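You operate a simulated robot arm through the tools that you are given. There is no shell and no other tool. Be economical: measure what you need, move in short steps, check, and stop when the job is done.

You run a simulated robot arm. Do the job below in one go: nothing can be reset, and whatever is moved stays where it is left.

Task
Switch the dipping pot on, dip the tapers 2 times, hang them to dry and switch off.
Fine: full strokes of the dip lever; frame from the carrier fork to the drying fork; lid stays on its rest; fingers out of the hot pot.
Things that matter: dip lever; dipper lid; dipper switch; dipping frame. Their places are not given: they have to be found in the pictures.

It is judged by the outcome, as a careful person would: the job done as asked, and still so three seconds after it is handed in. It fails if anything else is knocked over, pushed out of place, dropped, spilled or broken. A push-on lid holds only when it is set on centred and level and pressed home; a screw cap is set on level and turned clockwise until tight.

Robot
A 6-joint arm with a two-finger parallel gripper, fixed in place. Base frame: the origin is at the foot of the arm, x ahead of it, y to its left, z up; the work surface is at about z = 80. Readings come in cm, degrees, newtons and seconds.
With the tool pointing down near the work surface it reaches from about 34 to 76 cm from the base axis. Its first joint turns from -66.0 to 66.0 degrees. Payload 2.45 kg.
The tool frame sits at the grasp point between the pads (the TCP): z along the fingers, y along the line on which they close. The tips reach 2.4 cm beyond it. Largest opening 6.8 cm; finger width 1.7, thickness 1; the body of the gripper, 4 by 7 cm, starts 4.1 cm behind the TCP.
Orientation is told as [roll, pitch, yaw] about the base's x, y, z axes, in that order, counted from this pose: with the fingers straight down and closing along the base's y, the tool's x points along the base's -x, its y along +y and its z along -z.

Tools
- The arm moves only by the tool jog_arm. Its arguments are lists of equal length, an entry for each row: "gripper": the gripper command, from -1 (fully open) to 1 (shut), values between in proportion; "dp": the shift along the tool's x, y, z in mm, a list of three; "dr": the turn, a rotation vector about the tool's x, y, z in degrees, a list of three. In form: {"gripper": [gripper, ...], "dp": [[tx, ty, tz], ...], "dr": [[rx, ry, rz], ...]}. A call has 1 to 12 rows; each row shifts and turns the commanded pose from where the row before left it, along the tool's axes as they then stand. Rows are played at 5 a second. More than 5 cm and 8.6 degrees between two rows, or a gripper value outside its range, and nothing of the call is played. A pose out of reach is approached as far as the arm can. The call stops where the force on the tool passes 60 N (or 10 N more than at its start, if that is more) or the arm is blocked; 0.2 s more then pass. Each finger travels about 10.8 cm/s and halts on what it meets, pressing with about 30 N; the grip force reading is that of the motor and also rises with nothing between the fingers. The clock runs only during rows and for 0.2 s after the last one: add rows that do not move to give the fingers time. The reply holds the time, the measured pose of the TCP, the force on the tool along the base axes, the opening and the grip force, in the units named above and with some noise, with the torque about the TCP (base axes, N m) and any sound that the robot's microphone picked up.
- Cameras (640 x 400 px; columns grow to the right, rows downward): "scene" is fixed at [17.35, 41.5, 146.69]; the picture's right is [-0.71, -0.70, 0.00], its down [-0.37, 0.38, -0.85] and it looks along [0.59, -0.60, -0.53] (base axes); focal length 272 px, centre (320, 200). "wrist" rides on the gripper at [8.4, 1.1, -7.5] in the tool frame; the picture's right is [-0.13, 0.99, 0.00], its down [-0.60, -0.08, -0.79] and it looks along [-0.79, -0.10, 0.61] (tool axes); focal length 251 px, centre (320, 200).
- snapshot(camera): a new picture of that camera. No time passes.
- locate(camera, pixels): for up to 12 pixels [column, row] of the newest picture of that camera ("zoom" is the newest enlarged one), the place [x, y, z] in the base frame of the surface seen there, good to about 0.2 cm. No time passes.
- enlarge(camera, box): a new picture of the part [left, top, right, bottom] of that camera's present view, enlarged. No time passes.
- hand_in(): hands the job in; it is judged then, once.

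Go step by step. Measure first, check grasps and placings, and put right what went wrong. The budget is 80 turns and 46 pictures, counting those below and the enlarged ones. Unless the task says otherwise, let go and move clear before handing in, and close with one line.

The tools are called after "Request:" as name(argument=value, ...) on one line, values as JSON. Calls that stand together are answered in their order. jog_arm: Moves the arm, as the interface text tells. Its arguments: {"type":"object","properties":{"gripper":{"type":"array"},"dp":{"type":"array"},"dr":{"type":"array"}},"required":["gripper","dp","dr"]} The other tools are called the same way: snapshot (camera) takes a picture; locate (camera, pixels) gives the place of the surface under pixels of a picture; enlarge (camera, box) takes an enlarged picture of a part of a camera's view; hand_in () hands the job in.

At the start:

```text
time: 0.0
eef_pos: [50.19, -0.57, 133.48]
ee_rot: [-0.1, -0.2, 0.1]
contact_force: [0.4, 0.3, 0.8]
torque: [-0.02, 0.04, 0.02]
grip_width: 6.8
grasp_force: 0.0
```

scene: 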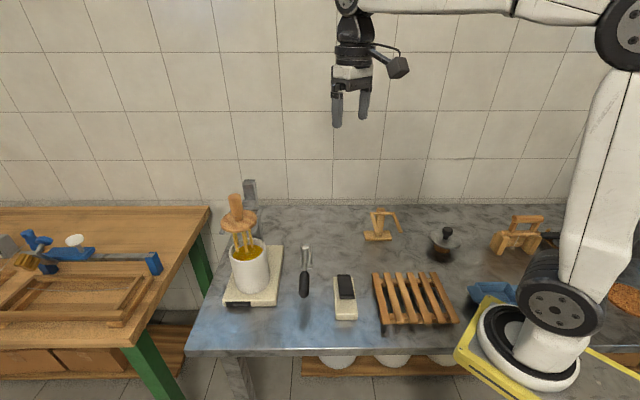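
wrist: 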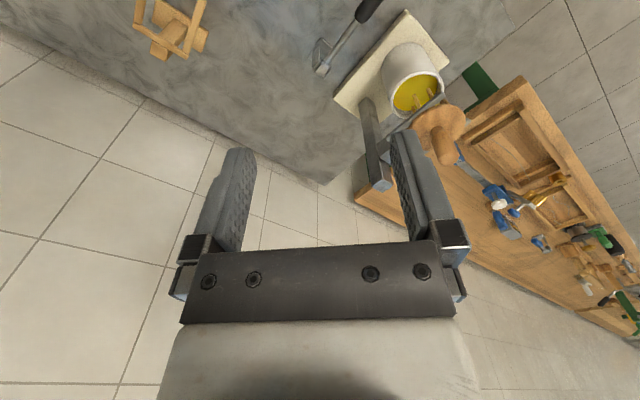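

The scene shows the pot near (250,268) with a frame above it, a lever-like thing at (305,270), a box with a rocker at (345,295), a fork at (380,225) and a lid at (445,243). I'll enlarge these for detail.

Request:
enlarge(camera="scene", box=[200, 170, 360, 330])

Request:
enlarge(camera="scene", box=[340, 190, 560, 330])

Request:
enlarge(camera="wrist", box=[300, 0, 500, 200])

```text
2.50 times, centred on (280, 250) of scene
```

zoom: 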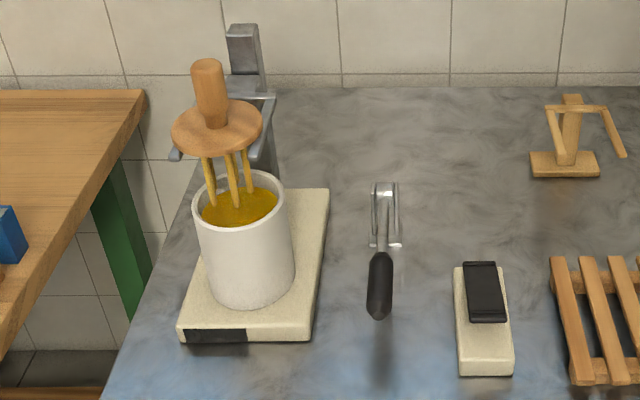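

```text
2.86 times, centred on (450, 260) of scene
```

zoom: 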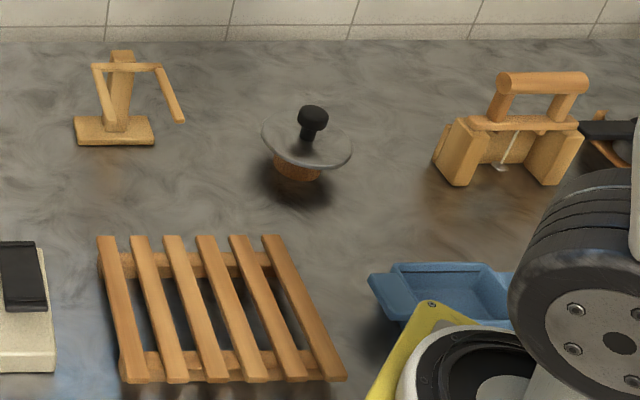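

```text
2.00 times, centred on (400, 100) of wrist
```

zoom: 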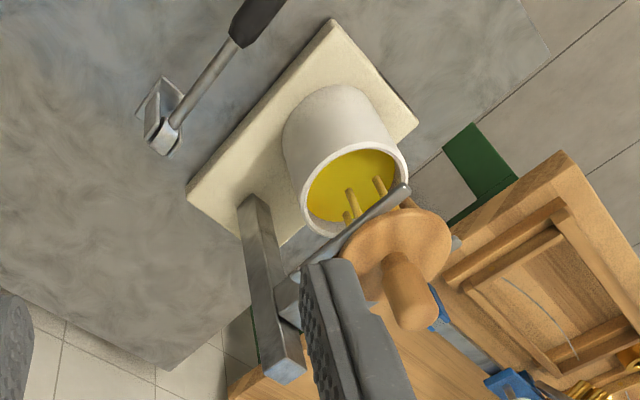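

The pot, the lever with its black handle, the box with a black rocker, the wooden drying fork and the lid on its rest are all visible. I'll locate their key points.

Request:
snapshot(camera="scene")

Request:
enlarge(camera="scene", box=[200, 170, 360, 330])

Request:
locate(camera="zoom", pixels=[[208, 65], [212, 122], [180, 135], [255, 120], [178, 155], [270, 97], [243, 32], [240, 205], [378, 310], [380, 258], [383, 190], [400, 243]])

Request:
locate(camera="zoom", pixels=[[480, 265], [487, 317], [485, 290], [485, 345], [545, 165], [573, 98], [548, 108], [605, 110], [622, 155], [560, 152], [215, 335], [320, 195]])

```text
40 pictures are left
```

scene: 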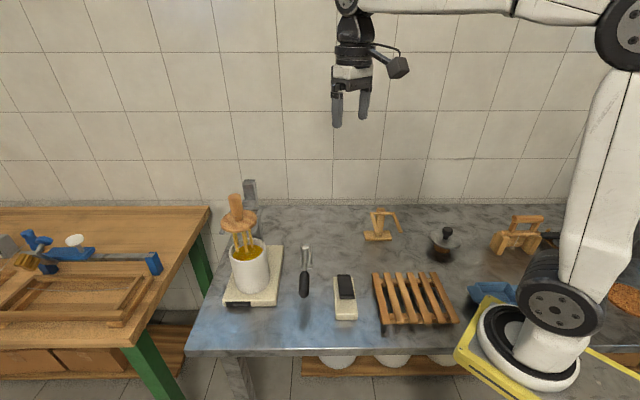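

```text
2.50 times, centred on (280, 250) of scene
```

zoom: 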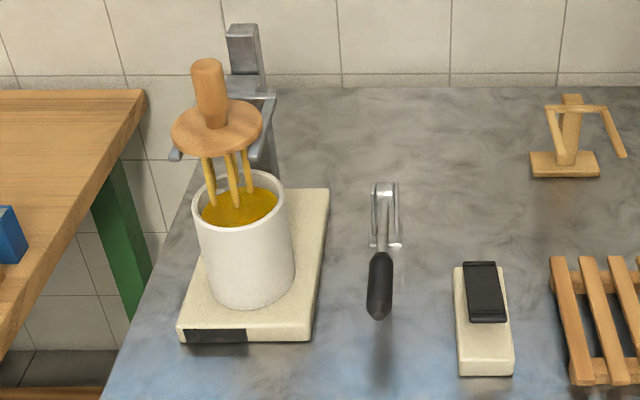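

```text
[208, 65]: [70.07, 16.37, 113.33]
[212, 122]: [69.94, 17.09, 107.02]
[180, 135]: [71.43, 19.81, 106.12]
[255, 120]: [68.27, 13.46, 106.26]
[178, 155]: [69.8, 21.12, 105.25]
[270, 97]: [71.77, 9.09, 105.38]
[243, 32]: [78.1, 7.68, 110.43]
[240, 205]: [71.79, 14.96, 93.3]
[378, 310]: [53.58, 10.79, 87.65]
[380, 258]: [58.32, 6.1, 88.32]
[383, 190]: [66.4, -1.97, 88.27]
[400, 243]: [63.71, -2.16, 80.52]
```

```text
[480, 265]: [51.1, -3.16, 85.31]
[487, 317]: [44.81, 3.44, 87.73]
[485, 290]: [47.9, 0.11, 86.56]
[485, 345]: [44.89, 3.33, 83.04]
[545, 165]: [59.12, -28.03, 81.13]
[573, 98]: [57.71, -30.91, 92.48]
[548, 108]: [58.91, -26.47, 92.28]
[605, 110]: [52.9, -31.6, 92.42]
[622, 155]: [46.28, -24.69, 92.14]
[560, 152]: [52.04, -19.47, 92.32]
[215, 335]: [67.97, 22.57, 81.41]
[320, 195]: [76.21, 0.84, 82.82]
```

The rocker (zoom 480,265 to 487,317) is raised at its near end, around (45,3,87.7). I'll go above it with the fingers shut and look closer.

Request:
jog_arm(gripper=[1, 1, 1, 1, 1, 1, 1], dp=[[10, 7, 40], [10, 7, 45], [10, 7, 45], [10, 7, 45], [7, 5, 45], [0, 0, 45], [0, 0, 30]], dr=[[0, 0, 0], [0, 0, 0], [0, 0, 0], [0, 0, 0], [0, 0, 0], [0, 0, 0], [0, 0, 0]])

Request:
snapshot(camera="wrist")

Request:
snapshot(camera="scene")

```text
time: 1.6
eef_pos: [45.69, 2.88, 103.96]
ee_rot: [-0.1, -0.2, 0.0]
contact_force: [0.1, -0.9, -1.4]
torque: [-0.01, 0.03, -0.04]
grip_width: 0.0
grasp_force: 23.4
```

```text
38 pictures are left
```

wrist: 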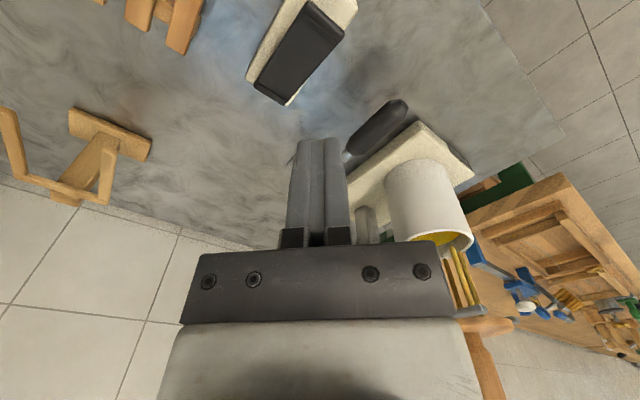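

```text
37 pictures are left
```

scene: 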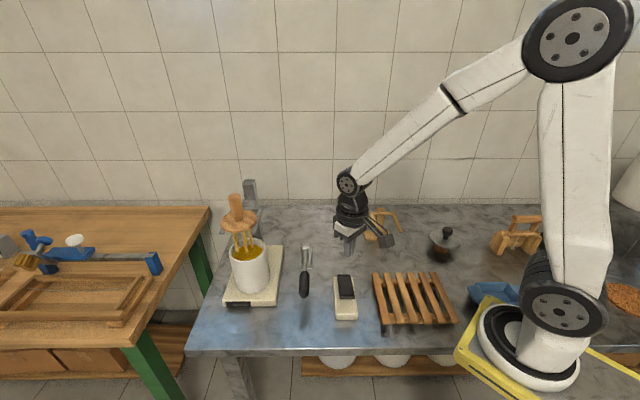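

I'm above the raised near end of the rocker, at (45.5,2.9). I'll go down in steps and press.

Request:
jog_arm(gripper=[1, 1, 1, 1, 1, 1], dp=[[0, 0, 45], [0, 0, 45], [0, 0, 25], [0, 0, 8], [0, 0, 8], [0, 0, 8]], dr=[[0, 0, 0], [0, 0, 0], [0, 0, 0], [0, 0, 0], [0, 0, 0], [0, 0, 0]])

Request:
enlarge(camera="scene", box=[200, 190, 400, 330])

```text
time: 3.0
eef_pos: [45.77, 2.62, 90.07]
ee_rot: [-0.1, -0.2, 0.0]
contact_force: [-1.2, 0.7, 3.1]
torque: [0.09, 0.04, -0.01]
grip_width: 0.01
grasp_force: 24.0
```

```text
2.86 times, centred on (300, 260) of scene
```

zoom: 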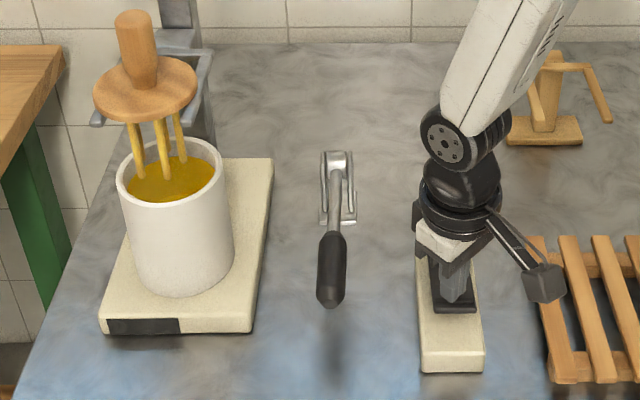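

The tips are just touching (z 90.07, force 3 N). I'll press on in small steps.

Request:
jog_arm(gripper=[1, 1, 1, 1, 1, 1], dp=[[0, 0, 4], [0, 0, 4], [0, 0, 4], [0, 0, 4], [0, 0, 4], [0, 0, 3]], dr=[[0, 0, 0], [0, 0, 0], [0, 0, 0], [0, 0, 0], [0, 0, 0], [0, 0, 0]])

Request:
enlarge(camera="scene", box=[200, 190, 400, 330])

```text
time: 4.3
eef_pos: [45.8, 2.63, 88.25]
ee_rot: [-0.2, -0.3, 0.0]
contact_force: [-8.9, 1.4, 24.7]
torque: [-0.19, 0.02, -0.09]
grip_width: 0.01
grasp_force: 23.6
stopped in row 6: the force on the tool passed its limit at 69 N (the readings are from after the stop); the commanded pose is now the measured one
```

```text
2.86 times, centred on (300, 260) of scene
```

zoom: 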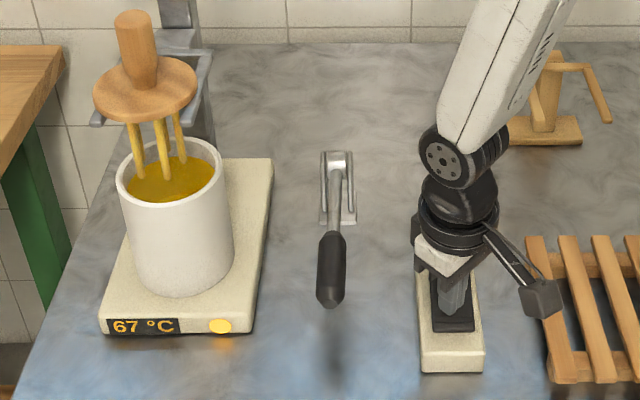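

The pot is on: it reads 67 °C and its lamp is lit. I'll lift off and look at the lever.

Request:
jog_arm(gripper=[1, 1, 1, 1], dp=[[0, 0, -40], [0, 0, -45], [0, 0, -45], [30, 0, 0]], dr=[[0, 0, 0], [0, 0, 0], [0, 0, 0], [0, 0, 0]])

Request:
enlarge(camera="scene", box=[280, 230, 370, 330])

Request:
snapshot(camera="wrist")

```text
time: 5.3
eef_pos: [42.84, 2.29, 101.13]
ee_rot: [-0.2, -0.2, 0.1]
contact_force: [0.0, -0.1, -0.4]
torque: [0.01, -0.01, -0.01]
grip_width: 0.01
grasp_force: 23.8
```

```text
4.00 times, centred on (325, 280) of scene
```

zoom: 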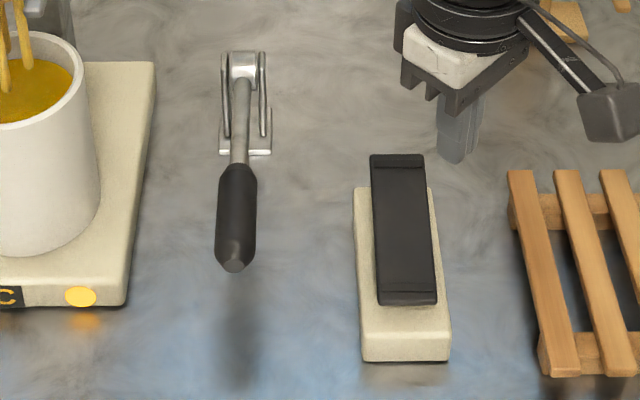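

```text
33 pictures are left
```

wrist: 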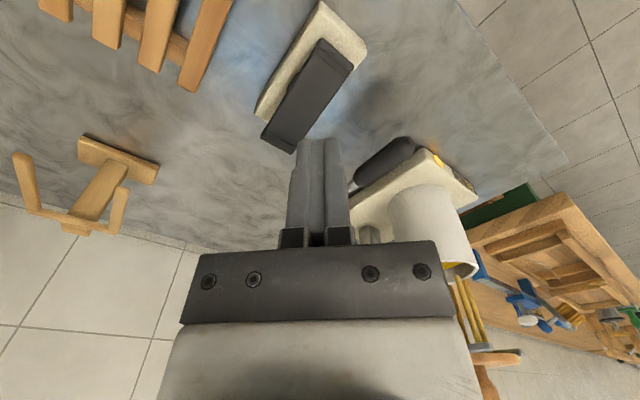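

The rocker now sits near end down (zoom 405,300), so its far end is the one to press for off. The lever handle's top lies at about z 88, so I'll turn 45° and go above its outer end to press down.

Request:
jog_arm(gripper=[1, 1, 1, 1, 1, 1, 1, 1, 1, 1], dp=[[0, 0, 0], [0, 0, 0], [0, 0, 0], [0, 0, 0], [0, 0, 0], [0, 0, 0], [-10, 34, 0], [-9, 34, 0], [-9, 34, 0], [-9, 34, 0]], dr=[[0, 0, 7.5], [0, 0, 7.5], [0, 0, 7.5], [0, 0, 7.5], [0, 0, 7.5], [0, 0, 7.5], [0, 0, 0], [0, 0, 0], [0, 0, 0], [0, 0, 0]])

Request:
snapshot(camera="wrist")

```text
time: 7.5
eef_pos: [54.98, 9.7, 101.23]
ee_rot: [0.2, -0.3, -45.2]
contact_force: [-1.4, -0.3, -0.6]
torque: [0.0, -0.01, -0.01]
grip_width: 0.02
grasp_force: 23.5
```

```text
32 pictures are left
```

wrist: 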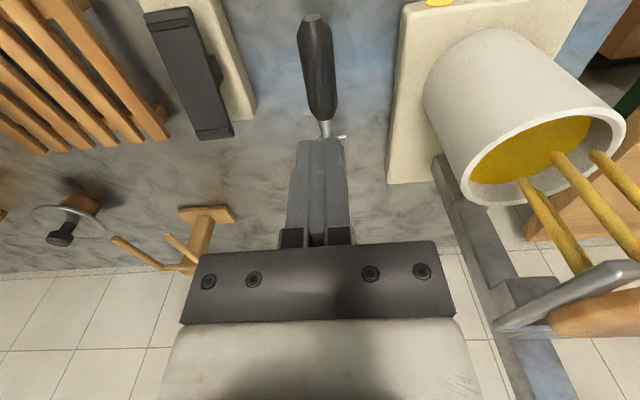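

The lever handle runs from (313,20) to (325,118) in the wrist picture. I'll pin down its axis and parts of the carrier fork.

Request:
locate(camera="wrist", pixels=[[313, 18], [317, 60], [322, 110], [326, 130], [620, 270], [560, 295], [500, 328], [530, 315], [480, 250], [600, 320]])

```text
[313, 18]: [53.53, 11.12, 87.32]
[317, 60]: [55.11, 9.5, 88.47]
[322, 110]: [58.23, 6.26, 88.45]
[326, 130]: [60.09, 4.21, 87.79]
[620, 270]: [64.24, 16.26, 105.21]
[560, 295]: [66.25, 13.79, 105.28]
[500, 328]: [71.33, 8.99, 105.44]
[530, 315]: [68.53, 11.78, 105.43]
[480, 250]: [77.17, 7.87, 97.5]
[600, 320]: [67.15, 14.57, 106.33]
```

The handle's top is at (55.1,9.5,88.5), right under the tool. I'll go down and press in small steps, watching the force.

Request:
jog_arm(gripper=[1, 1, 1, 1, 1, 1, 1, 1, 1], dp=[[0, 0, 48], [0, 0, 45], [0, 0, 6], [0, 0, 6], [0, 0, 6], [0, 0, 6], [0, 0, 6], [0, 0, 6], [0, 0, 6]], dr=[[0, 0, 0], [0, 0, 0], [0, 0, 0], [0, 0, 0], [0, 0, 0], [0, 0, 0], [0, 0, 0], [0, 0, 0], [0, 0, 0]])

Request:
enlarge(camera="scene", box=[200, 170, 380, 330])

```text
time: 8.8
eef_pos: [55.17, 9.65, 90.74]
ee_rot: [0.1, -0.3, -45.0]
contact_force: [-11.8, -2.5, 23.5]
torque: [-0.06, 0.32, -0.01]
grip_width: 0.0
grasp_force: 23.6
stopped in row 6: the force on the tool passed its limit at 73 N (the readings are from after the stop); the commanded pose is now the measured one
```

```text
2.50 times, centred on (290, 250) of scene
```

zoom: 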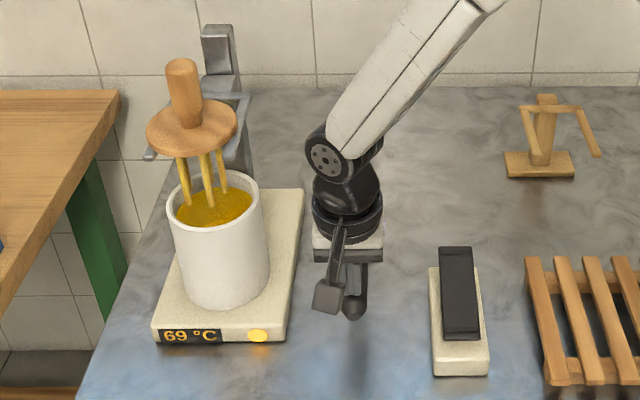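

Pressing down met a rigid stop at once (73 N, no travel), so the lever must lift. I'll back off, open, lower around the handle and grip it.

Request:
jog_arm(gripper=[1, -0.5, -0.5, -0.5, -0.5, -0.5, 1, 1, 1], dp=[[0, 0, -25], [0, 0, 0], [0, 0, 0], [0, 0, 20], [0, 0, 20], [0, 0, 18], [0, 0, 0], [0, 0, 0], [0, 0, 0]], dr=[[0, 0, 0], [0, 0, 0], [0, 0, 0], [0, 0, 0], [0, 0, 0], [0, 0, 0], [0, 0, 0], [0, 0, 0], [0, 0, 0]])

Request:
snapshot(camera="wrist")

```text
time: 10.8
eef_pos: [55.06, 9.32, 87.07]
ee_rot: [-0.2, 0.0, -45.1]
contact_force: [-19.8, -31.3, 5.5]
torque: [-0.04, 0.02, 0.09]
grip_width: 2.73
grasp_force: 42.2
```

```text
30 pictures are left
```

wrist: 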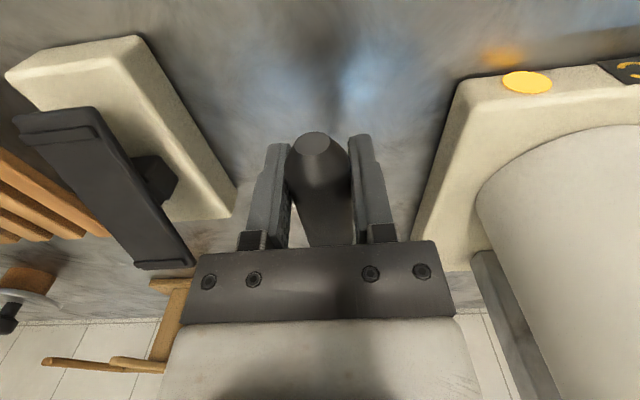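

The handle is held at a width of 2.73 cm, with a small sideways preload. I'll ease 2.5 mm toward −tool y and start lifting along an arc around the pivot.

Request:
jog_arm(gripper=[1, 1, 1, 1], dp=[[0, -2.5, 0], [-0.6, 0, -13.5], [-1.8, 0, -13.4], [0, 0, 0]], dr=[[0, 0, 0], [0, 0, 0], [0, 0, 0], [0, 0, 0]])

Request:
enlarge(camera="scene", box=[200, 170, 380, 330])

```text
time: 11.8
eef_pos: [54.95, 9.27, 89.71]
ee_rot: [0.0, -0.1, -45.0]
contact_force: [-11.9, -15.4, -8.1]
torque: [0.91, 0.92, -0.01]
grip_width: 2.73
grasp_force: 42.0
```

```text
2.50 times, centred on (290, 250) of scene
```

zoom: 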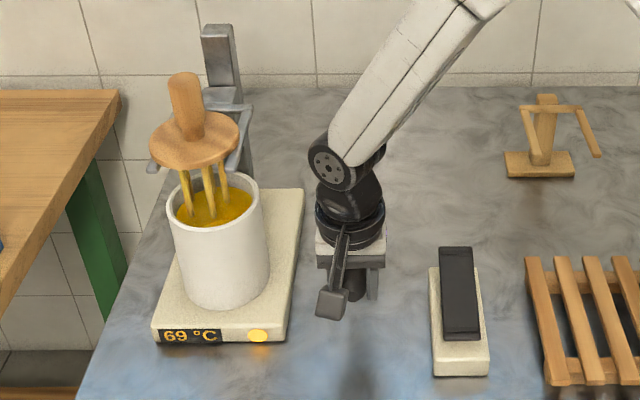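

Lifting works: the carrier has come down with the lever. I'll carry on along the arc to 40°.

Request:
jog_arm(gripper=[1, 1, 1, 1, 1, 1], dp=[[-2.9, 0, -13.2], [-4.1, 0, -12.9], [-5.2, 0, -12.5], [-6.2, 0, -12], [-7.3, 0, -11.4], [-8.2, 0, -10.7]], dr=[[0, 0, 0], [0, 0, 0], [0, 0, 0], [0, 0, 0], [0, 0, 0], [0, 0, 0]])

Request:
enlarge(camera="scene", box=[200, 170, 380, 330])

```text
time: 13.2
eef_pos: [57.25, 7.04, 97.09]
ee_rot: [0.2, -0.3, -45.0]
contact_force: [-12.1, 2.3, -3.1]
torque: [0.85, 0.93, -0.13]
grip_width: 2.78
grasp_force: 42.8
```

```text
2.50 times, centred on (290, 250) of scene
```

zoom: 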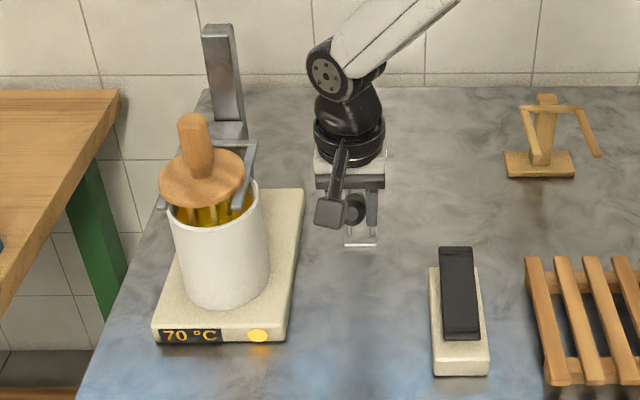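

The frame is going down into the wax with the lever at about 40°. I'll continue the arc to 60°.

Request:
jog_arm(gripper=[1, 1, 1, 1], dp=[[-9.1, 0, -10], [-9.9, 0, -9.1], [-10.7, 0, -8.2], [-11.4, 0, -7.3]], dr=[[0, 0, 0], [0, 0, 0], [0, 0, 0], [0, 0, 0]])

Request:
enlarge(camera="scene", box=[200, 170, 380, 330])

```text
time: 14.2
eef_pos: [60.08, 4.28, 100.37]
ee_rot: [0.1, -0.1, -44.7]
contact_force: [-11.0, 28.0, -18.0]
torque: [0.44, 0.2, 0.0]
grip_width: 2.77
grasp_force: 42.3
```

```text
2.50 times, centred on (290, 250) of scene
```

zoom: 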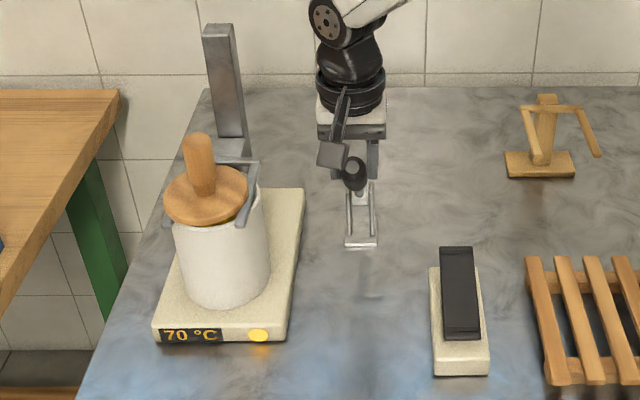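

The reaction force is rising, opposite to the motion, and the disc is down at the rim, so the end stop is near. I'll push a little further to be sure of the full stroke.

Request:
jog_arm(gripper=[1, 1, 1, 1], dp=[[-4, 0, -2.3], [-4, 0, -2.2], [-4, 0, -2], [0, 0, 0]], dr=[[0, 0, 0], [0, 0, 0], [0, 0, 0], [0, 0, 0]])

Request:
enlarge(camera="scene", box=[200, 170, 380, 330])

```text
time: 15.2
eef_pos: [61.1, 3.09, 101.52]
ee_rot: [0.3, -0.4, -45.0]
contact_force: [-0.7, 0.7, -0.2]
torque: [0.0, -0.01, 0.02]
grip_width: 0.04
grasp_force: 23.8
```

```text
2.50 times, centred on (290, 250) of scene
```

zoom: 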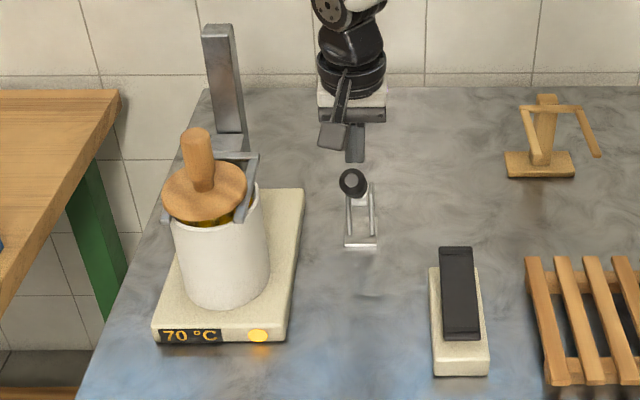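

The handle slipped out of the fingers, and the carrier seems to be rising a little. I'll wait a moment and see where the lever goes.

Request:
jog_arm(gripper=[1, -0.5, -0.5], dp=[[0, 0, -30], [0, 0, 0], [0, 0, 0]], dr=[[0, 0, 0], [0, 0, 0], [0, 0, 0]])

Request:
snapshot(camera="scene")

Request:
enlarge(camera="scene", box=[200, 170, 380, 330])

```text
time: 16.0
eef_pos: [61.15, 3.1, 104.4]
ee_rot: [0.2, -0.3, -45.0]
contact_force: [0.0, 0.0, 0.0]
torque: [0.02, -0.02, -0.01]
grip_width: 5.07
grasp_force: 0.0
```

```text
25 pictures are left
```

scene: 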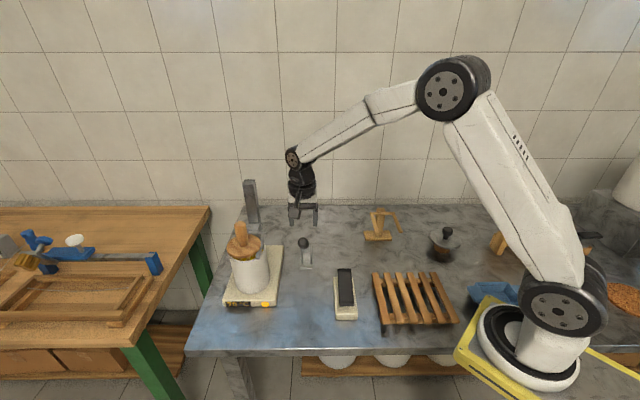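

```text
2.50 times, centred on (290, 250) of scene
```

zoom: 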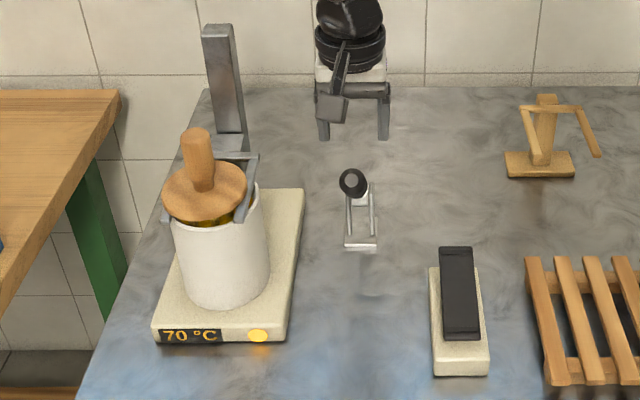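

The lever stays where it was left. I'll locate the handle so I can push it to the stop with shut fingers.

Request:
locate(camera="zoom", pixels=[[350, 180], [356, 176], [360, 192], [364, 185], [362, 240], [345, 190]])

Request:
snapshot(camera="wrist")

```text
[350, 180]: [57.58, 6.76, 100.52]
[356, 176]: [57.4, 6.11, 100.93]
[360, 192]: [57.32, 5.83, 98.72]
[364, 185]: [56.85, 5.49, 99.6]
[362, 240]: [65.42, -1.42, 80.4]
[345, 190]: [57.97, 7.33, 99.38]
```

```text
23 pictures are left
```

wrist: 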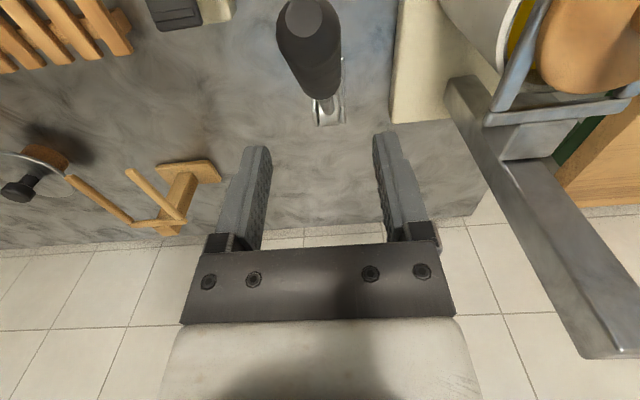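

The handle end is at about (57.5,6.4,100), so the lever has fallen back to about 47°. I'll go in front of it with shut fingers and push it inward to the stop.

Request:
jog_arm(gripper=[1, 1, 1, 1, 1, 1, 1, 1, 1, 1, 1], dp=[[0, 0, -40], [40, 0, 0], [43, 0, 0], [0, 0, 40], [0, 0, 35], [-12, 0, 0], [-12, 0, 0], [-10, 0, 0], [-10, 0, 0], [-10, 0, 0], [-6, 0, 0]], dr=[[0, 0, 0], [0, 0, 0], [0, 0, 0], [0, 0, 0], [0, 0, 0], [0, 0, 0], [0, 0, 0], [0, 0, 0], [0, 0, 0], [0, 0, 0], [0, 0, 0]])

Request:
enlarge(camera="scene", box=[200, 170, 380, 330])

```text
time: 17.8
eef_pos: [57.44, 7.28, 100.95]
ee_rot: [0.0, 0.5, -44.9]
contact_force: [-15.0, 7.9, 11.5]
torque: [-0.09, -0.04, -0.1]
grip_width: 0.0
grasp_force: 23.5
stopped in row 9: the force on the tool passed its limit at 71 N (the readings are from after the stop); the commanded pose is now the measured one
```

```text
2.50 times, centred on (290, 250) of scene
```

zoom: 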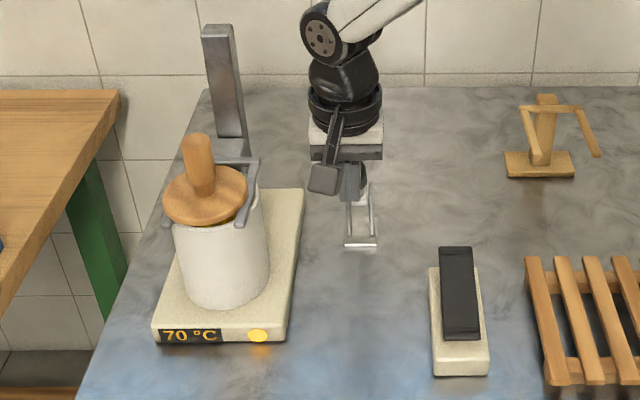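

The stop gave 71 N with the disc fully down at the same level as before, so the first down stroke is complete. Next I'll pass over the handle and push it back down from its pivot side along the arc.

Request:
jog_arm(gripper=[1, 1, 1, 1, 1, 1, 1, 1, 1, 1, 1, 1], dp=[[5, 0, 0], [0, 0, -40], [0, -4, -20], [-36, 0, 0], [-35, 0, 0], [0, 0, 35], [0, 0, 23], [21.3, 0, 9.3], [12.5, 0, 11.8], [11, 0, 13.2], [9.3, 0, 14.4], [7.5, 0, 15.5]], dr=[[0, 0, 0], [0, 0, 0], [0, 0, 0], [0, 0, 0], [0, 0, 0], [0, 0, 0], [0, 0, 0], [0, 0, 0], [0, 0, 0], [0, 0, 0], [0, 0, 0], [0, 0, 0]])

Request:
enlarge(camera="scene", box=[200, 170, 380, 330])

```text
time: 20.4
eef_pos: [57.55, 6.51, 94.64]
ee_rot: [-0.1, 0.3, -44.9]
contact_force: [0.0, -0.6, 0.1]
torque: [0.01, 0.0, 0.03]
grip_width: 0.01
grasp_force: 23.6
```

```text
2.50 times, centred on (290, 250) of scene
```

zoom: 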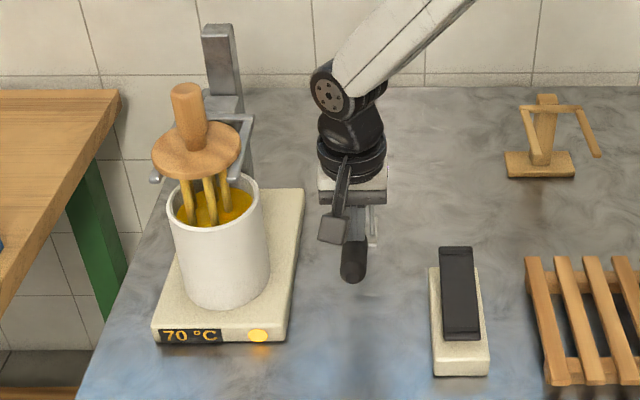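

The lever is coming down and the carrier is rising, with the tapers now thicker. I'll finish the return stroke to the stop.

Request:
jog_arm(gripper=[1, 1, 1, 1, 1], dp=[[5.5, 0, 16.2], [3.5, 0, 16.8], [1, 0, 8], [0, 0, 5], [0, 0, 5]], dr=[[0, 0, 0], [0, 0, 0], [0, 0, 0], [0, 0, 0], [0, 0, 0]])

Request:
enlarge(camera="scene", box=[200, 170, 380, 330])

```text
time: 21.5
eef_pos: [57.01, 7.27, 90.85]
ee_rot: [0.2, 0.2, -44.8]
contact_force: [-5.1, -0.5, 16.2]
torque: [-0.04, 0.07, 0.0]
grip_width: 0.0
grasp_force: 23.7
stopped in row 5: the force on the tool passed its limit at 70 N (the readings are from after the stop); the commanded pose is now the measured one
```

```text
2.50 times, centred on (290, 250) of scene
```

zoom: 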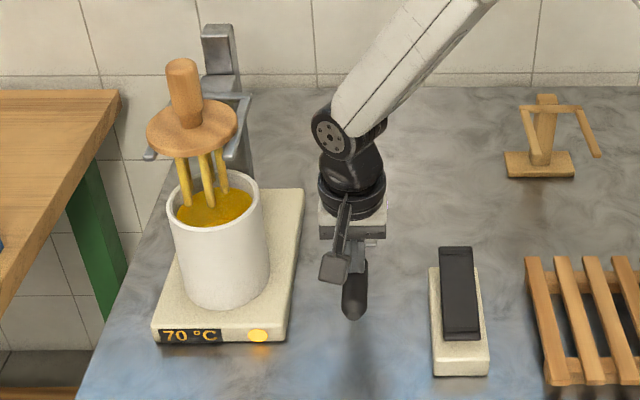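

The lever is back at its rest stop and the frame is fully raised, so dip 1 is done. I'll grip the handle again for the second stroke.

Request:
jog_arm(gripper=[1, -0.5, -0.5, -0.5, -0.5, 1, 1, 1], dp=[[0, 0, -25], [28, 0, 0], [0, 0, 0], [0, 0, 32], [0, 0, 31], [0, 0, 0], [0, 0, 0], [0, 0, 0]], dr=[[0, 0, 0], [0, 0, 0], [0, 0, 0], [0, 0, 0], [0, 0, 0], [0, 0, 0], [0, 0, 0], [0, 0, 0]])

```text
time: 23.3
eef_pos: [55.02, 9.18, 86.96]
ee_rot: [0.3, 0.1, -44.9]
contact_force: [9.6, 13.5, -1.1]
torque: [0.14, 0.1, -0.06]
grip_width: 2.73
grasp_force: 41.8
```

The handle is gripped (2.73 cm). I'll lift along the arc to 40° and then open.

Request:
jog_arm(gripper=[1, 1, 1, 1, 1, 1, 1, 1, 1, -0.5, -0.5, -0.5], dp=[[-0.6, 0, -13.5], [-1.8, 0, -13.4], [-2.9, 0, -13.2], [-4.1, 0, -12.9], [-5.2, 0, -12.5], [-6.2, 0, -12], [-7.3, 0, -11.4], [-8.2, 0, -10.7], [0, 0, 0], [0, 0, 0], [0, 0, 0], [0, 0, 0]], dr=[[0, 0, 0], [0, 0, 0], [0, 0, 0], [0, 0, 0], [0, 0, 0], [0, 0, 0], [0, 0, 0], [0, 0, 0], [0, 0, 0], [0, 0, 0], [0, 0, 0], [0, 0, 0]])

Request:
enlarge(camera="scene", box=[200, 170, 380, 330])

```text
time: 25.9
eef_pos: [57.62, 6.6, 96.87]
ee_rot: [0.0, 0.1, -44.8]
contact_force: [0.3, -0.2, -0.3]
torque: [-0.02, -0.01, -0.02]
grip_width: 5.13
grasp_force: 0.1
```

```text
2.50 times, centred on (290, 250) of scene
```

zoom: 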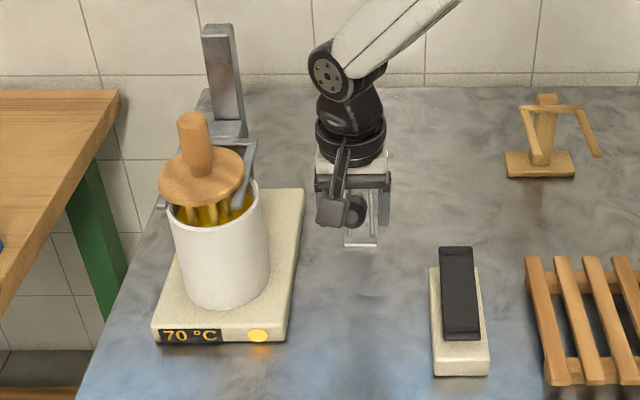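

The lever is at about 40° and released. I'll go out in front of it with shut fingers and push it to the end stop.

Request:
jog_arm(gripper=[-0.5, -0.5, 1, 1, 1, 1, 1, 1, 1, 1, 1, 1], dp=[[0, 0, -40], [0, 0, -35], [45, 0, 0], [6, 0, 25], [0, 0, 25], [-10, 0, 0], [-10, 0, 0], [-8, 0, 0], [-8, 0, 0], [-8, 0, 0], [-8, 0, 0], [-6, 0, 0]], dr=[[0, 0, 0], [0, 0, 0], [0, 0, 0], [0, 0, 0], [0, 0, 0], [0, 0, 0], [0, 0, 0], [0, 0, 0], [0, 0, 0], [0, 0, 0], [0, 0, 0], [0, 0, 0]])

Request:
enlarge(camera="scene", box=[200, 170, 380, 330])

```text
time: 27.9
eef_pos: [56.32, 8.48, 99.45]
ee_rot: [0.1, 0.8, -44.9]
contact_force: [-12.4, 6.5, 11.1]
torque: [-0.11, -0.04, -0.07]
grip_width: 0.0
grasp_force: 23.8
stopped in row 10: the force on the tool passed its limit at 69 N (the readings are from after the stop); the commanded pose is now the measured one
```

```text
2.50 times, centred on (290, 250) of scene
```

zoom: 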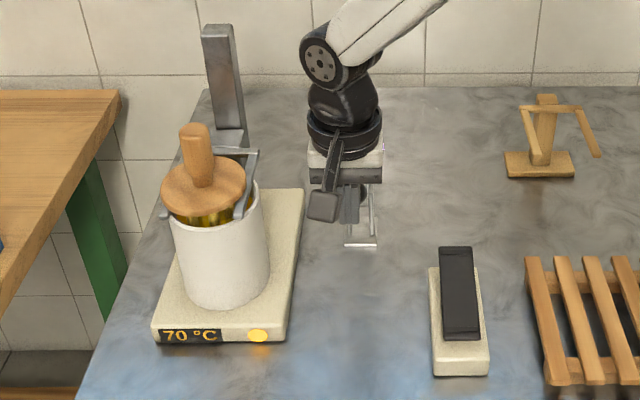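

The knob's top is at 123 and not yet the 133 of the full stroke, so the finger jammed on friction before the stop. I'll push along the arc instead, inward and up.

Request:
jog_arm(gripper=[1, 1, 1, 1, 1, 1, 1], dp=[[-4, 0, -4], [-4, 0, -4], [-4, 0, -3.7], [-4, 0, -3.5], [-4, 0, -3.3], [-4, 0, -3.1], [-4, 0, -3]], dr=[[0, 0, 0], [0, 0, 0], [0, 0, 0], [0, 0, 0], [0, 0, 0], [0, 0, 0], [0, 0, 0]])

Request:
enlarge(camera="scene", box=[200, 170, 380, 330])

```text
time: 29.4
eef_pos: [57.46, 7.26, 101.06]
ee_rot: [-0.6, 1.7, -44.6]
contact_force: [-9.0, 12.4, 2.9]
torque: [0.0, 0.01, -0.02]
grip_width: 0.03
grasp_force: 23.5
stopped in row 7: the force on the tool passed its limit at 63 N (the readings are from after the stop); the commanded pose is now the measured one
```

```text
2.50 times, centred on (290, 250) of scene
```

zoom: 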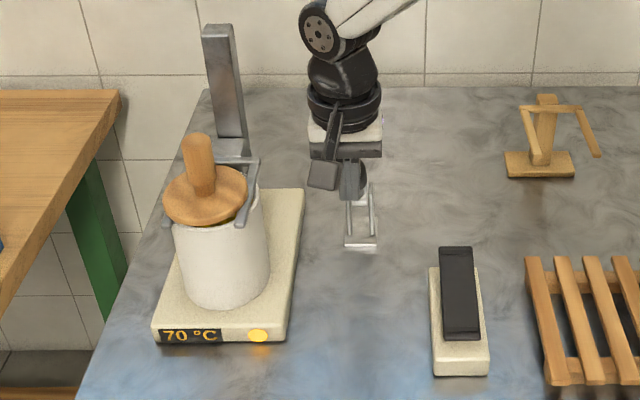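

The lever is at the same end position as the first stroke (knob at 133, TCP 57.46, 7.26). I'll make the same return stroke.

Request:
jog_arm(gripper=[1, 1, 1, 1, 1, 1, 1, 1, 1, 1, 1, 1], dp=[[5, 0, 0], [0, 0, -40], [0, -4, -20], [-36, 0, 0], [-35, 0, 0], [0, 0, 35], [0, 0, 23], [21.3, 0, 9.3], [12.5, 0, 11.8], [11, 0, 13.2], [9.3, 0, 14.4], [7.5, 0, 15.5]], dr=[[0, 0, 0], [0, 0, 0], [0, 0, 0], [0, 0, 0], [0, 0, 0], [0, 0, 0], [0, 0, 0], [0, 0, 0], [0, 0, 0], [0, 0, 0], [0, 0, 0], [0, 0, 0]])

Request:
jog_arm(gripper=[1, 1, 1, 1, 1], dp=[[5.5, 0, 16.2], [3.5, 0, 16.8], [1, 0, 8], [0, 0, 5], [0, 0, 5]], dr=[[0, 0, 0], [0, 0, 0], [0, 0, 0], [0, 0, 0], [0, 0, 0]])

Request:
enlarge(camera="scene", box=[200, 170, 380, 330])

```text
time: 32.0
eef_pos: [57.46, 6.73, 94.9]
ee_rot: [-0.4, 1.6, -44.6]
contact_force: [-0.3, -0.2, 1.3]
torque: [-0.04, 0.01, -0.02]
grip_width: 0.0
grasp_force: 23.6
```

```text
time: 33.1
eef_pos: [56.82, 7.33, 90.78]
ee_rot: [-0.2, 1.5, -44.6]
contact_force: [-6.9, -0.7, 17.5]
torque: [-0.14, 0.06, -0.04]
grip_width: 0.0
grasp_force: 23.4
stopped in row 5: the force on the tool passed its limit at 70 N (the readings are from after the stop); the commanded pose is now the measured one
```

```text
2.50 times, centred on (290, 250) of scene
```

zoom: 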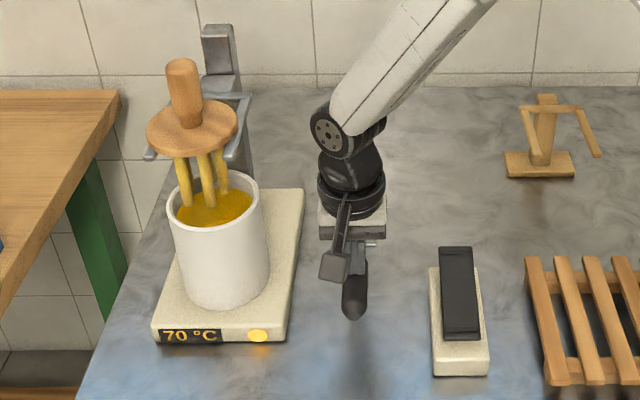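

Dip 2 is complete: the lever is at rest and the frame is up. I'll rise well above everything, correct the small tilt and move toward the frame for a look.

Request:
jog_arm(gripper=[1, 1, 1, 1, 1, 1, 1, 1, 1, 1], dp=[[0, 0, -40], [0, 0, -45], [0, 0, -45], [0, 0, -45], [0, 0, -45], [0, 0, -45], [0, 0, -45], [0, 0, -30], [0, 40, 0], [0, 40, 0]], dr=[[0, -1.5, 0], [0, 0, 0], [0, 0, 0], [0, 0, 0], [0, 0, 0], [0, 0, 0], [0, 0, 0], [0, 0, 0], [0, 0, 0], [0, 0, 0]])

Request:
enlarge(camera="scene", box=[200, 170, 300, 280])

Request:
locate(camera="zoom", pixels=[[219, 95], [200, 95], [238, 95], [220, 130], [247, 160], [220, 200], [122, 222], [315, 195], [215, 270], [180, 230], [180, 330], [250, 260]])

```text
time: 35.3
eef_pos: [62.65, 13.16, 124.74]
ee_rot: [-0.3, 0.0, -44.5]
contact_force: [-0.3, -0.3, 0.0]
torque: [0.02, -0.01, 0.0]
grip_width: 0.01
grasp_force: 23.5
```

```text
3.64 times, centred on (250, 225) of scene
```

zoom: 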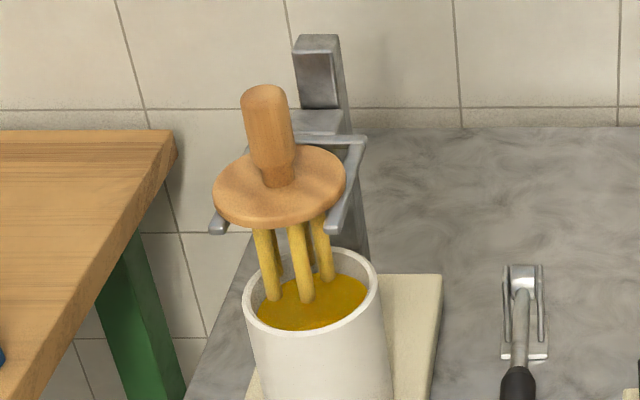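

```text
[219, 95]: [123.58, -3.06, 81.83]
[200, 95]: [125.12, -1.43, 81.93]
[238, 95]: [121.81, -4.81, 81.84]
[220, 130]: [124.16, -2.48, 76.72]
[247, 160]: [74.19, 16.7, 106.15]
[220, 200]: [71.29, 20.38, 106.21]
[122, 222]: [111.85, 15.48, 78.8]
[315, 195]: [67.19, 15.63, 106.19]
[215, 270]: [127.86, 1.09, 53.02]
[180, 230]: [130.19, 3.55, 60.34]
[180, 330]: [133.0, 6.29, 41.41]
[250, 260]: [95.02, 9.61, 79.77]
```

I picked the wrong pixels, so I'll read the knob, disc rim and fork properly in this zoom.

Request:
locate(camera="zoom", pixels=[[263, 90], [248, 105], [282, 100], [270, 130], [277, 178], [216, 200], [343, 185], [275, 220], [218, 228], [332, 228], [358, 142], [305, 293]])

Request:
snapshot(camera="wrist")

```text
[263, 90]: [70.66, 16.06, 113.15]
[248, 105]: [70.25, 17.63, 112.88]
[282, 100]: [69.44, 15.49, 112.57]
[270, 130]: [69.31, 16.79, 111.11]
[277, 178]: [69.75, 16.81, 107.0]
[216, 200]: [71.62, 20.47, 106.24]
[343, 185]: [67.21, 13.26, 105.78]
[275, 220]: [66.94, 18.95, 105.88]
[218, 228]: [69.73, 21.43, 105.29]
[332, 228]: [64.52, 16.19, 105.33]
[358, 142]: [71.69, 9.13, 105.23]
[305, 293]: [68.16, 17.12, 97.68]
```

```text
14 pictures are left
```

wrist: 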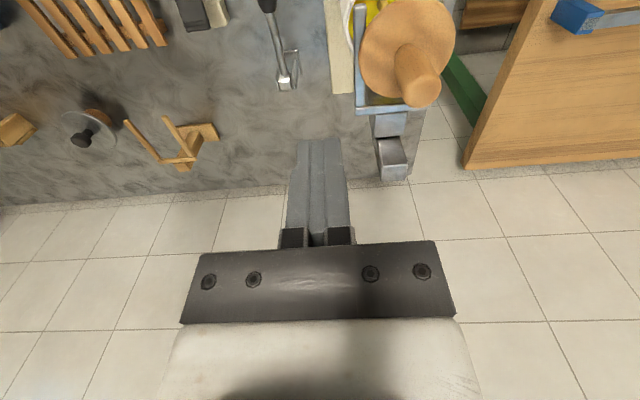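

Fitting a circle to the disc rim gives a centre at about (70.4,16.25), which agrees with the knob. I'll confirm it from the wrist view and measure the drying fork at (195,150) too.

Request:
locate(camera="wrist", pixels=[[423, 92], [407, 92], [438, 90], [423, 103], [410, 60], [367, 60], [452, 40], [126, 123], [166, 118], [160, 162], [195, 158], [205, 130]])

```text
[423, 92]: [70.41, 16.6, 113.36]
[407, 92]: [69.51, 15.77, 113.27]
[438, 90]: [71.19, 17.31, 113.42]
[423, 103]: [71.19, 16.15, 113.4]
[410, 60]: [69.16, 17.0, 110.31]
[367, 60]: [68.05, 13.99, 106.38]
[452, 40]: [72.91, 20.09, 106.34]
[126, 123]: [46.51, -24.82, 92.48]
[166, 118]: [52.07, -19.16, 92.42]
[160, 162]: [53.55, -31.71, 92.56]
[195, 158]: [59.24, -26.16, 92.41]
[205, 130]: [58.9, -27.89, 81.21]
```

The knob top is centred at (70.4,16.4,113.4). The drying fork midline runs from (49.3,−22.0) at the tips to (56.4,−28.9) at the root, at z 92.4. I'll go over the knob with the fingers open.

Request:
jog_arm(gripper=[-0.5, -0.5, -0.5, -0.5], dp=[[-16, 39, 0], [-16, 38, 0], [0, 0, 45], [0, 0, 20]], dr=[[0, 0, 0], [0, 0, 0], [0, 0, 0], [0, 0, 0]])

Request:
snapshot(camera="wrist")

```text
time: 36.3
eef_pos: [69.67, 16.1, 117.48]
ee_rot: [-0.3, 0.0, -44.5]
contact_force: [-0.5, 0.7, 0.2]
torque: [-0.03, -0.02, 0.01]
grip_width: 5.09
grasp_force: 0.1
out of reach, approached as far as the arm can: row 2
```

```text
13 pictures are left
```

wrist: 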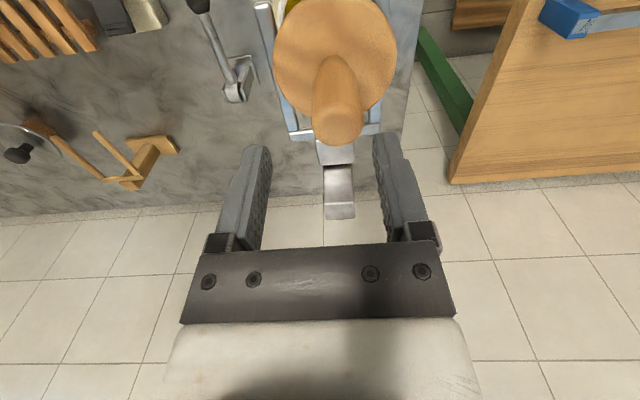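

The tool stopped 0.8 cm short at the reach limit up high. I'll correct by (−3,+7) mm as I go down and then grip the knob.

Request:
jog_arm(gripper=[-0.5, -0.5, -0.5, -0.5], dp=[[-3, 7, 15], [0, 0, 20], [0, 0, 15], [0, 0, 10]], dr=[[0, 0, 0], [0, 0, 0], [0, 0, 0], [0, 0, 0]])

Request:
snapshot(camera="wrist")

```text
time: 37.3
eef_pos: [70.0, 16.42, 111.58]
ee_rot: [-0.3, -0.1, -44.6]
contact_force: [0.2, -1.3, 0.5]
torque: [-0.02, -0.02, 0.03]
grip_width: 5.1
grasp_force: 0.2
```

```text
12 pictures are left
```

wrist: 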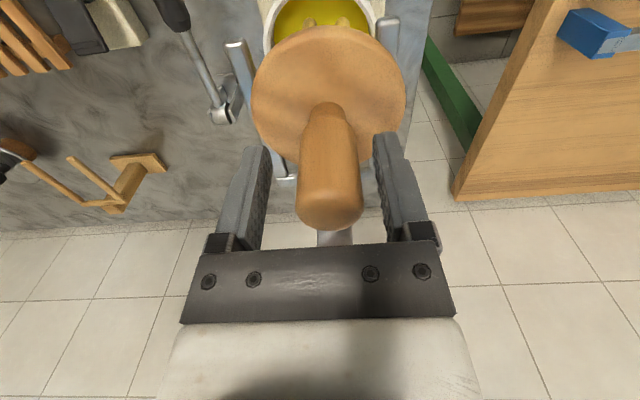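

The knob is slightly off to the right between the fingers (left gap about 35 px, right about 18 px). I'll shift (−3,+3) mm, go down 5 mm and grip.

Request:
jog_arm(gripper=[-0.5, -0.5, 1, 1, 1], dp=[[-3, 3, 0], [0, 0, 5], [0, 0, 0], [0, 0, 0], [0, 0, 0]], dr=[[0, 0, 0], [0, 0, 0], [0, 0, 0], [0, 0, 0], [0, 0, 0]])

```text
time: 38.5
eef_pos: [70.45, 16.49, 111.05]
ee_rot: [-0.3, 0.1, -44.7]
contact_force: [-0.3, 0.1, -0.1]
torque: [0.08, -0.04, 0.0]
grip_width: 2.88
grasp_force: 30.4
```

The knob is held (2.88 cm). I'll lift slowly straight up.

Request:
jog_arm(gripper=[1, 1, 1, 1, 1, 1], dp=[[0, 0, -8], [0, 0, -12], [0, 0, -15], [0, 0, -15], [0, 0, -15], [0, 0, -15]], dr=[[0, 0, 0], [0, 0, 0], [0, 0, 0], [0, 0, 0], [0, 0, 0], [0, 0, 0]])

Request:
enlarge(camera="scene", box=[180, 120, 340, 300])

```text
time: 39.9
eef_pos: [70.64, 16.47, 119.15]
ee_rot: [-0.3, 0.0, -44.6]
contact_force: [0.3, -0.2, -0.5]
torque: [0.0, 0.03, 0.0]
grip_width: 2.9
grasp_force: 29.9
```

```text
2.22 times, centred on (260, 210) of scene
```

zoom: 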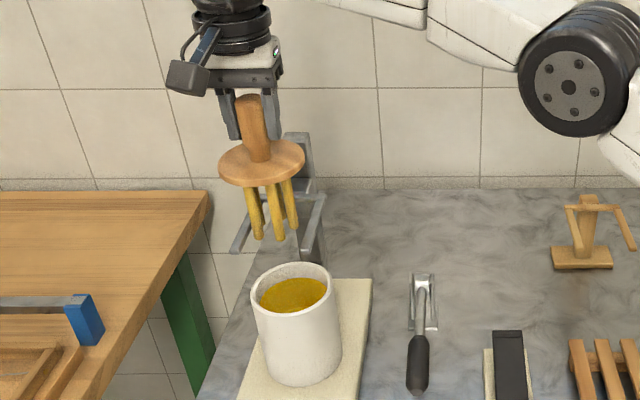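

The frame is up and clear of the pot. I'll check the taper tip heights at zoom (278,236).

Request:
locate(camera="zoom", pixels=[[278, 236], [259, 234], [293, 225], [240, 182], [301, 165], [260, 190], [318, 200], [236, 248]])

```text
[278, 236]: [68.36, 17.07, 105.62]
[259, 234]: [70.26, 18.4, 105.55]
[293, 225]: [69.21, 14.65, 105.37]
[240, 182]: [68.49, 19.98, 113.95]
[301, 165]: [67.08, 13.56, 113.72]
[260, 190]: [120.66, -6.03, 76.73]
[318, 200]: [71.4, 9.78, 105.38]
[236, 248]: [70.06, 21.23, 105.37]
```

The taper tips are at about z 105.5, level with the tines. I'll rise 1 cm, slide out through the fork's open end, then go higher.

Request:
jog_arm(gripper=[1, 1, 1, 1, 1, 1, 1], dp=[[0, 0, -10], [20, 0, -3], [20, 0, -3], [20, 0, -3], [10, -10, -15], [0, -10, -20], [0, 0, -20]], dr=[[0, 0, 0], [0, 0, 0], [0, 0, 0], [0, 0, 0], [0, 0, 0], [0, 0, 0], [0, 0, 0]])

```text
time: 41.5
eef_pos: [64.31, 20.02, 126.6]
ee_rot: [-0.3, 0.1, -44.7]
contact_force: [-0.7, -0.1, 0.0]
torque: [0.01, 0.0, 0.01]
grip_width: 2.85
grasp_force: 30.0
```

The frame is clear with the tips at about z 113. I'll carry it level to above the drying fork.

Request:
jog_arm(gripper=[1, 1, 1, 1, 1, 1, 1, 1, 1, 1, 1, 1], dp=[[-19.5, -33.7, 0], [-19.5, -33.7, 0], [-19.5, -33.7, 0], [-19.5, -33.7, 0], [-19.5, -33.7, 0], [-19.5, -33.7, 0], [-19.5, -33.7, 0], [-19.5, -33.7, 0], [-19.5, -33.7, 0], [-19.5, -33.7, 0], [-19.5, -33.7, 0], [-19.5, -33.7, 0]], dr=[[0, 0, 0], [0, 0, 0], [0, 0, 0], [0, 0, 0], [0, 0, 0], [0, 0, 0], [0, 0, 0], [0, 0, 0], [0, 0, 0], [0, 0, 0], [0, 0, 0], [0, 0, 0]])

Request:
snapshot(camera="scene")

```text
time: 44.1
eef_pos: [52.74, -25.33, 126.55]
ee_rot: [-0.3, 0.0, -44.6]
contact_force: [-0.7, 0.2, -0.4]
torque: [0.0, 0.01, -0.04]
grip_width: 2.85
grasp_force: 29.8
```

```text
10 pictures are left
```

scene: 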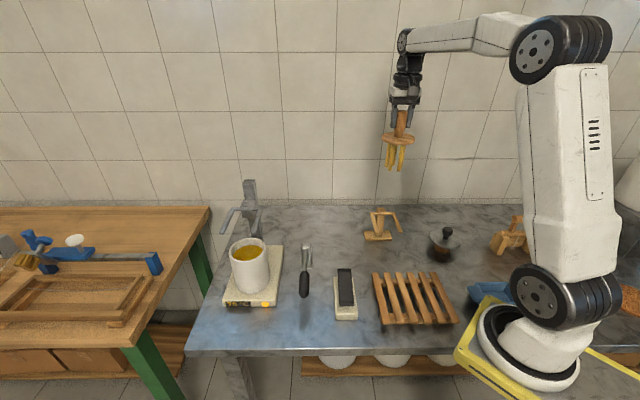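

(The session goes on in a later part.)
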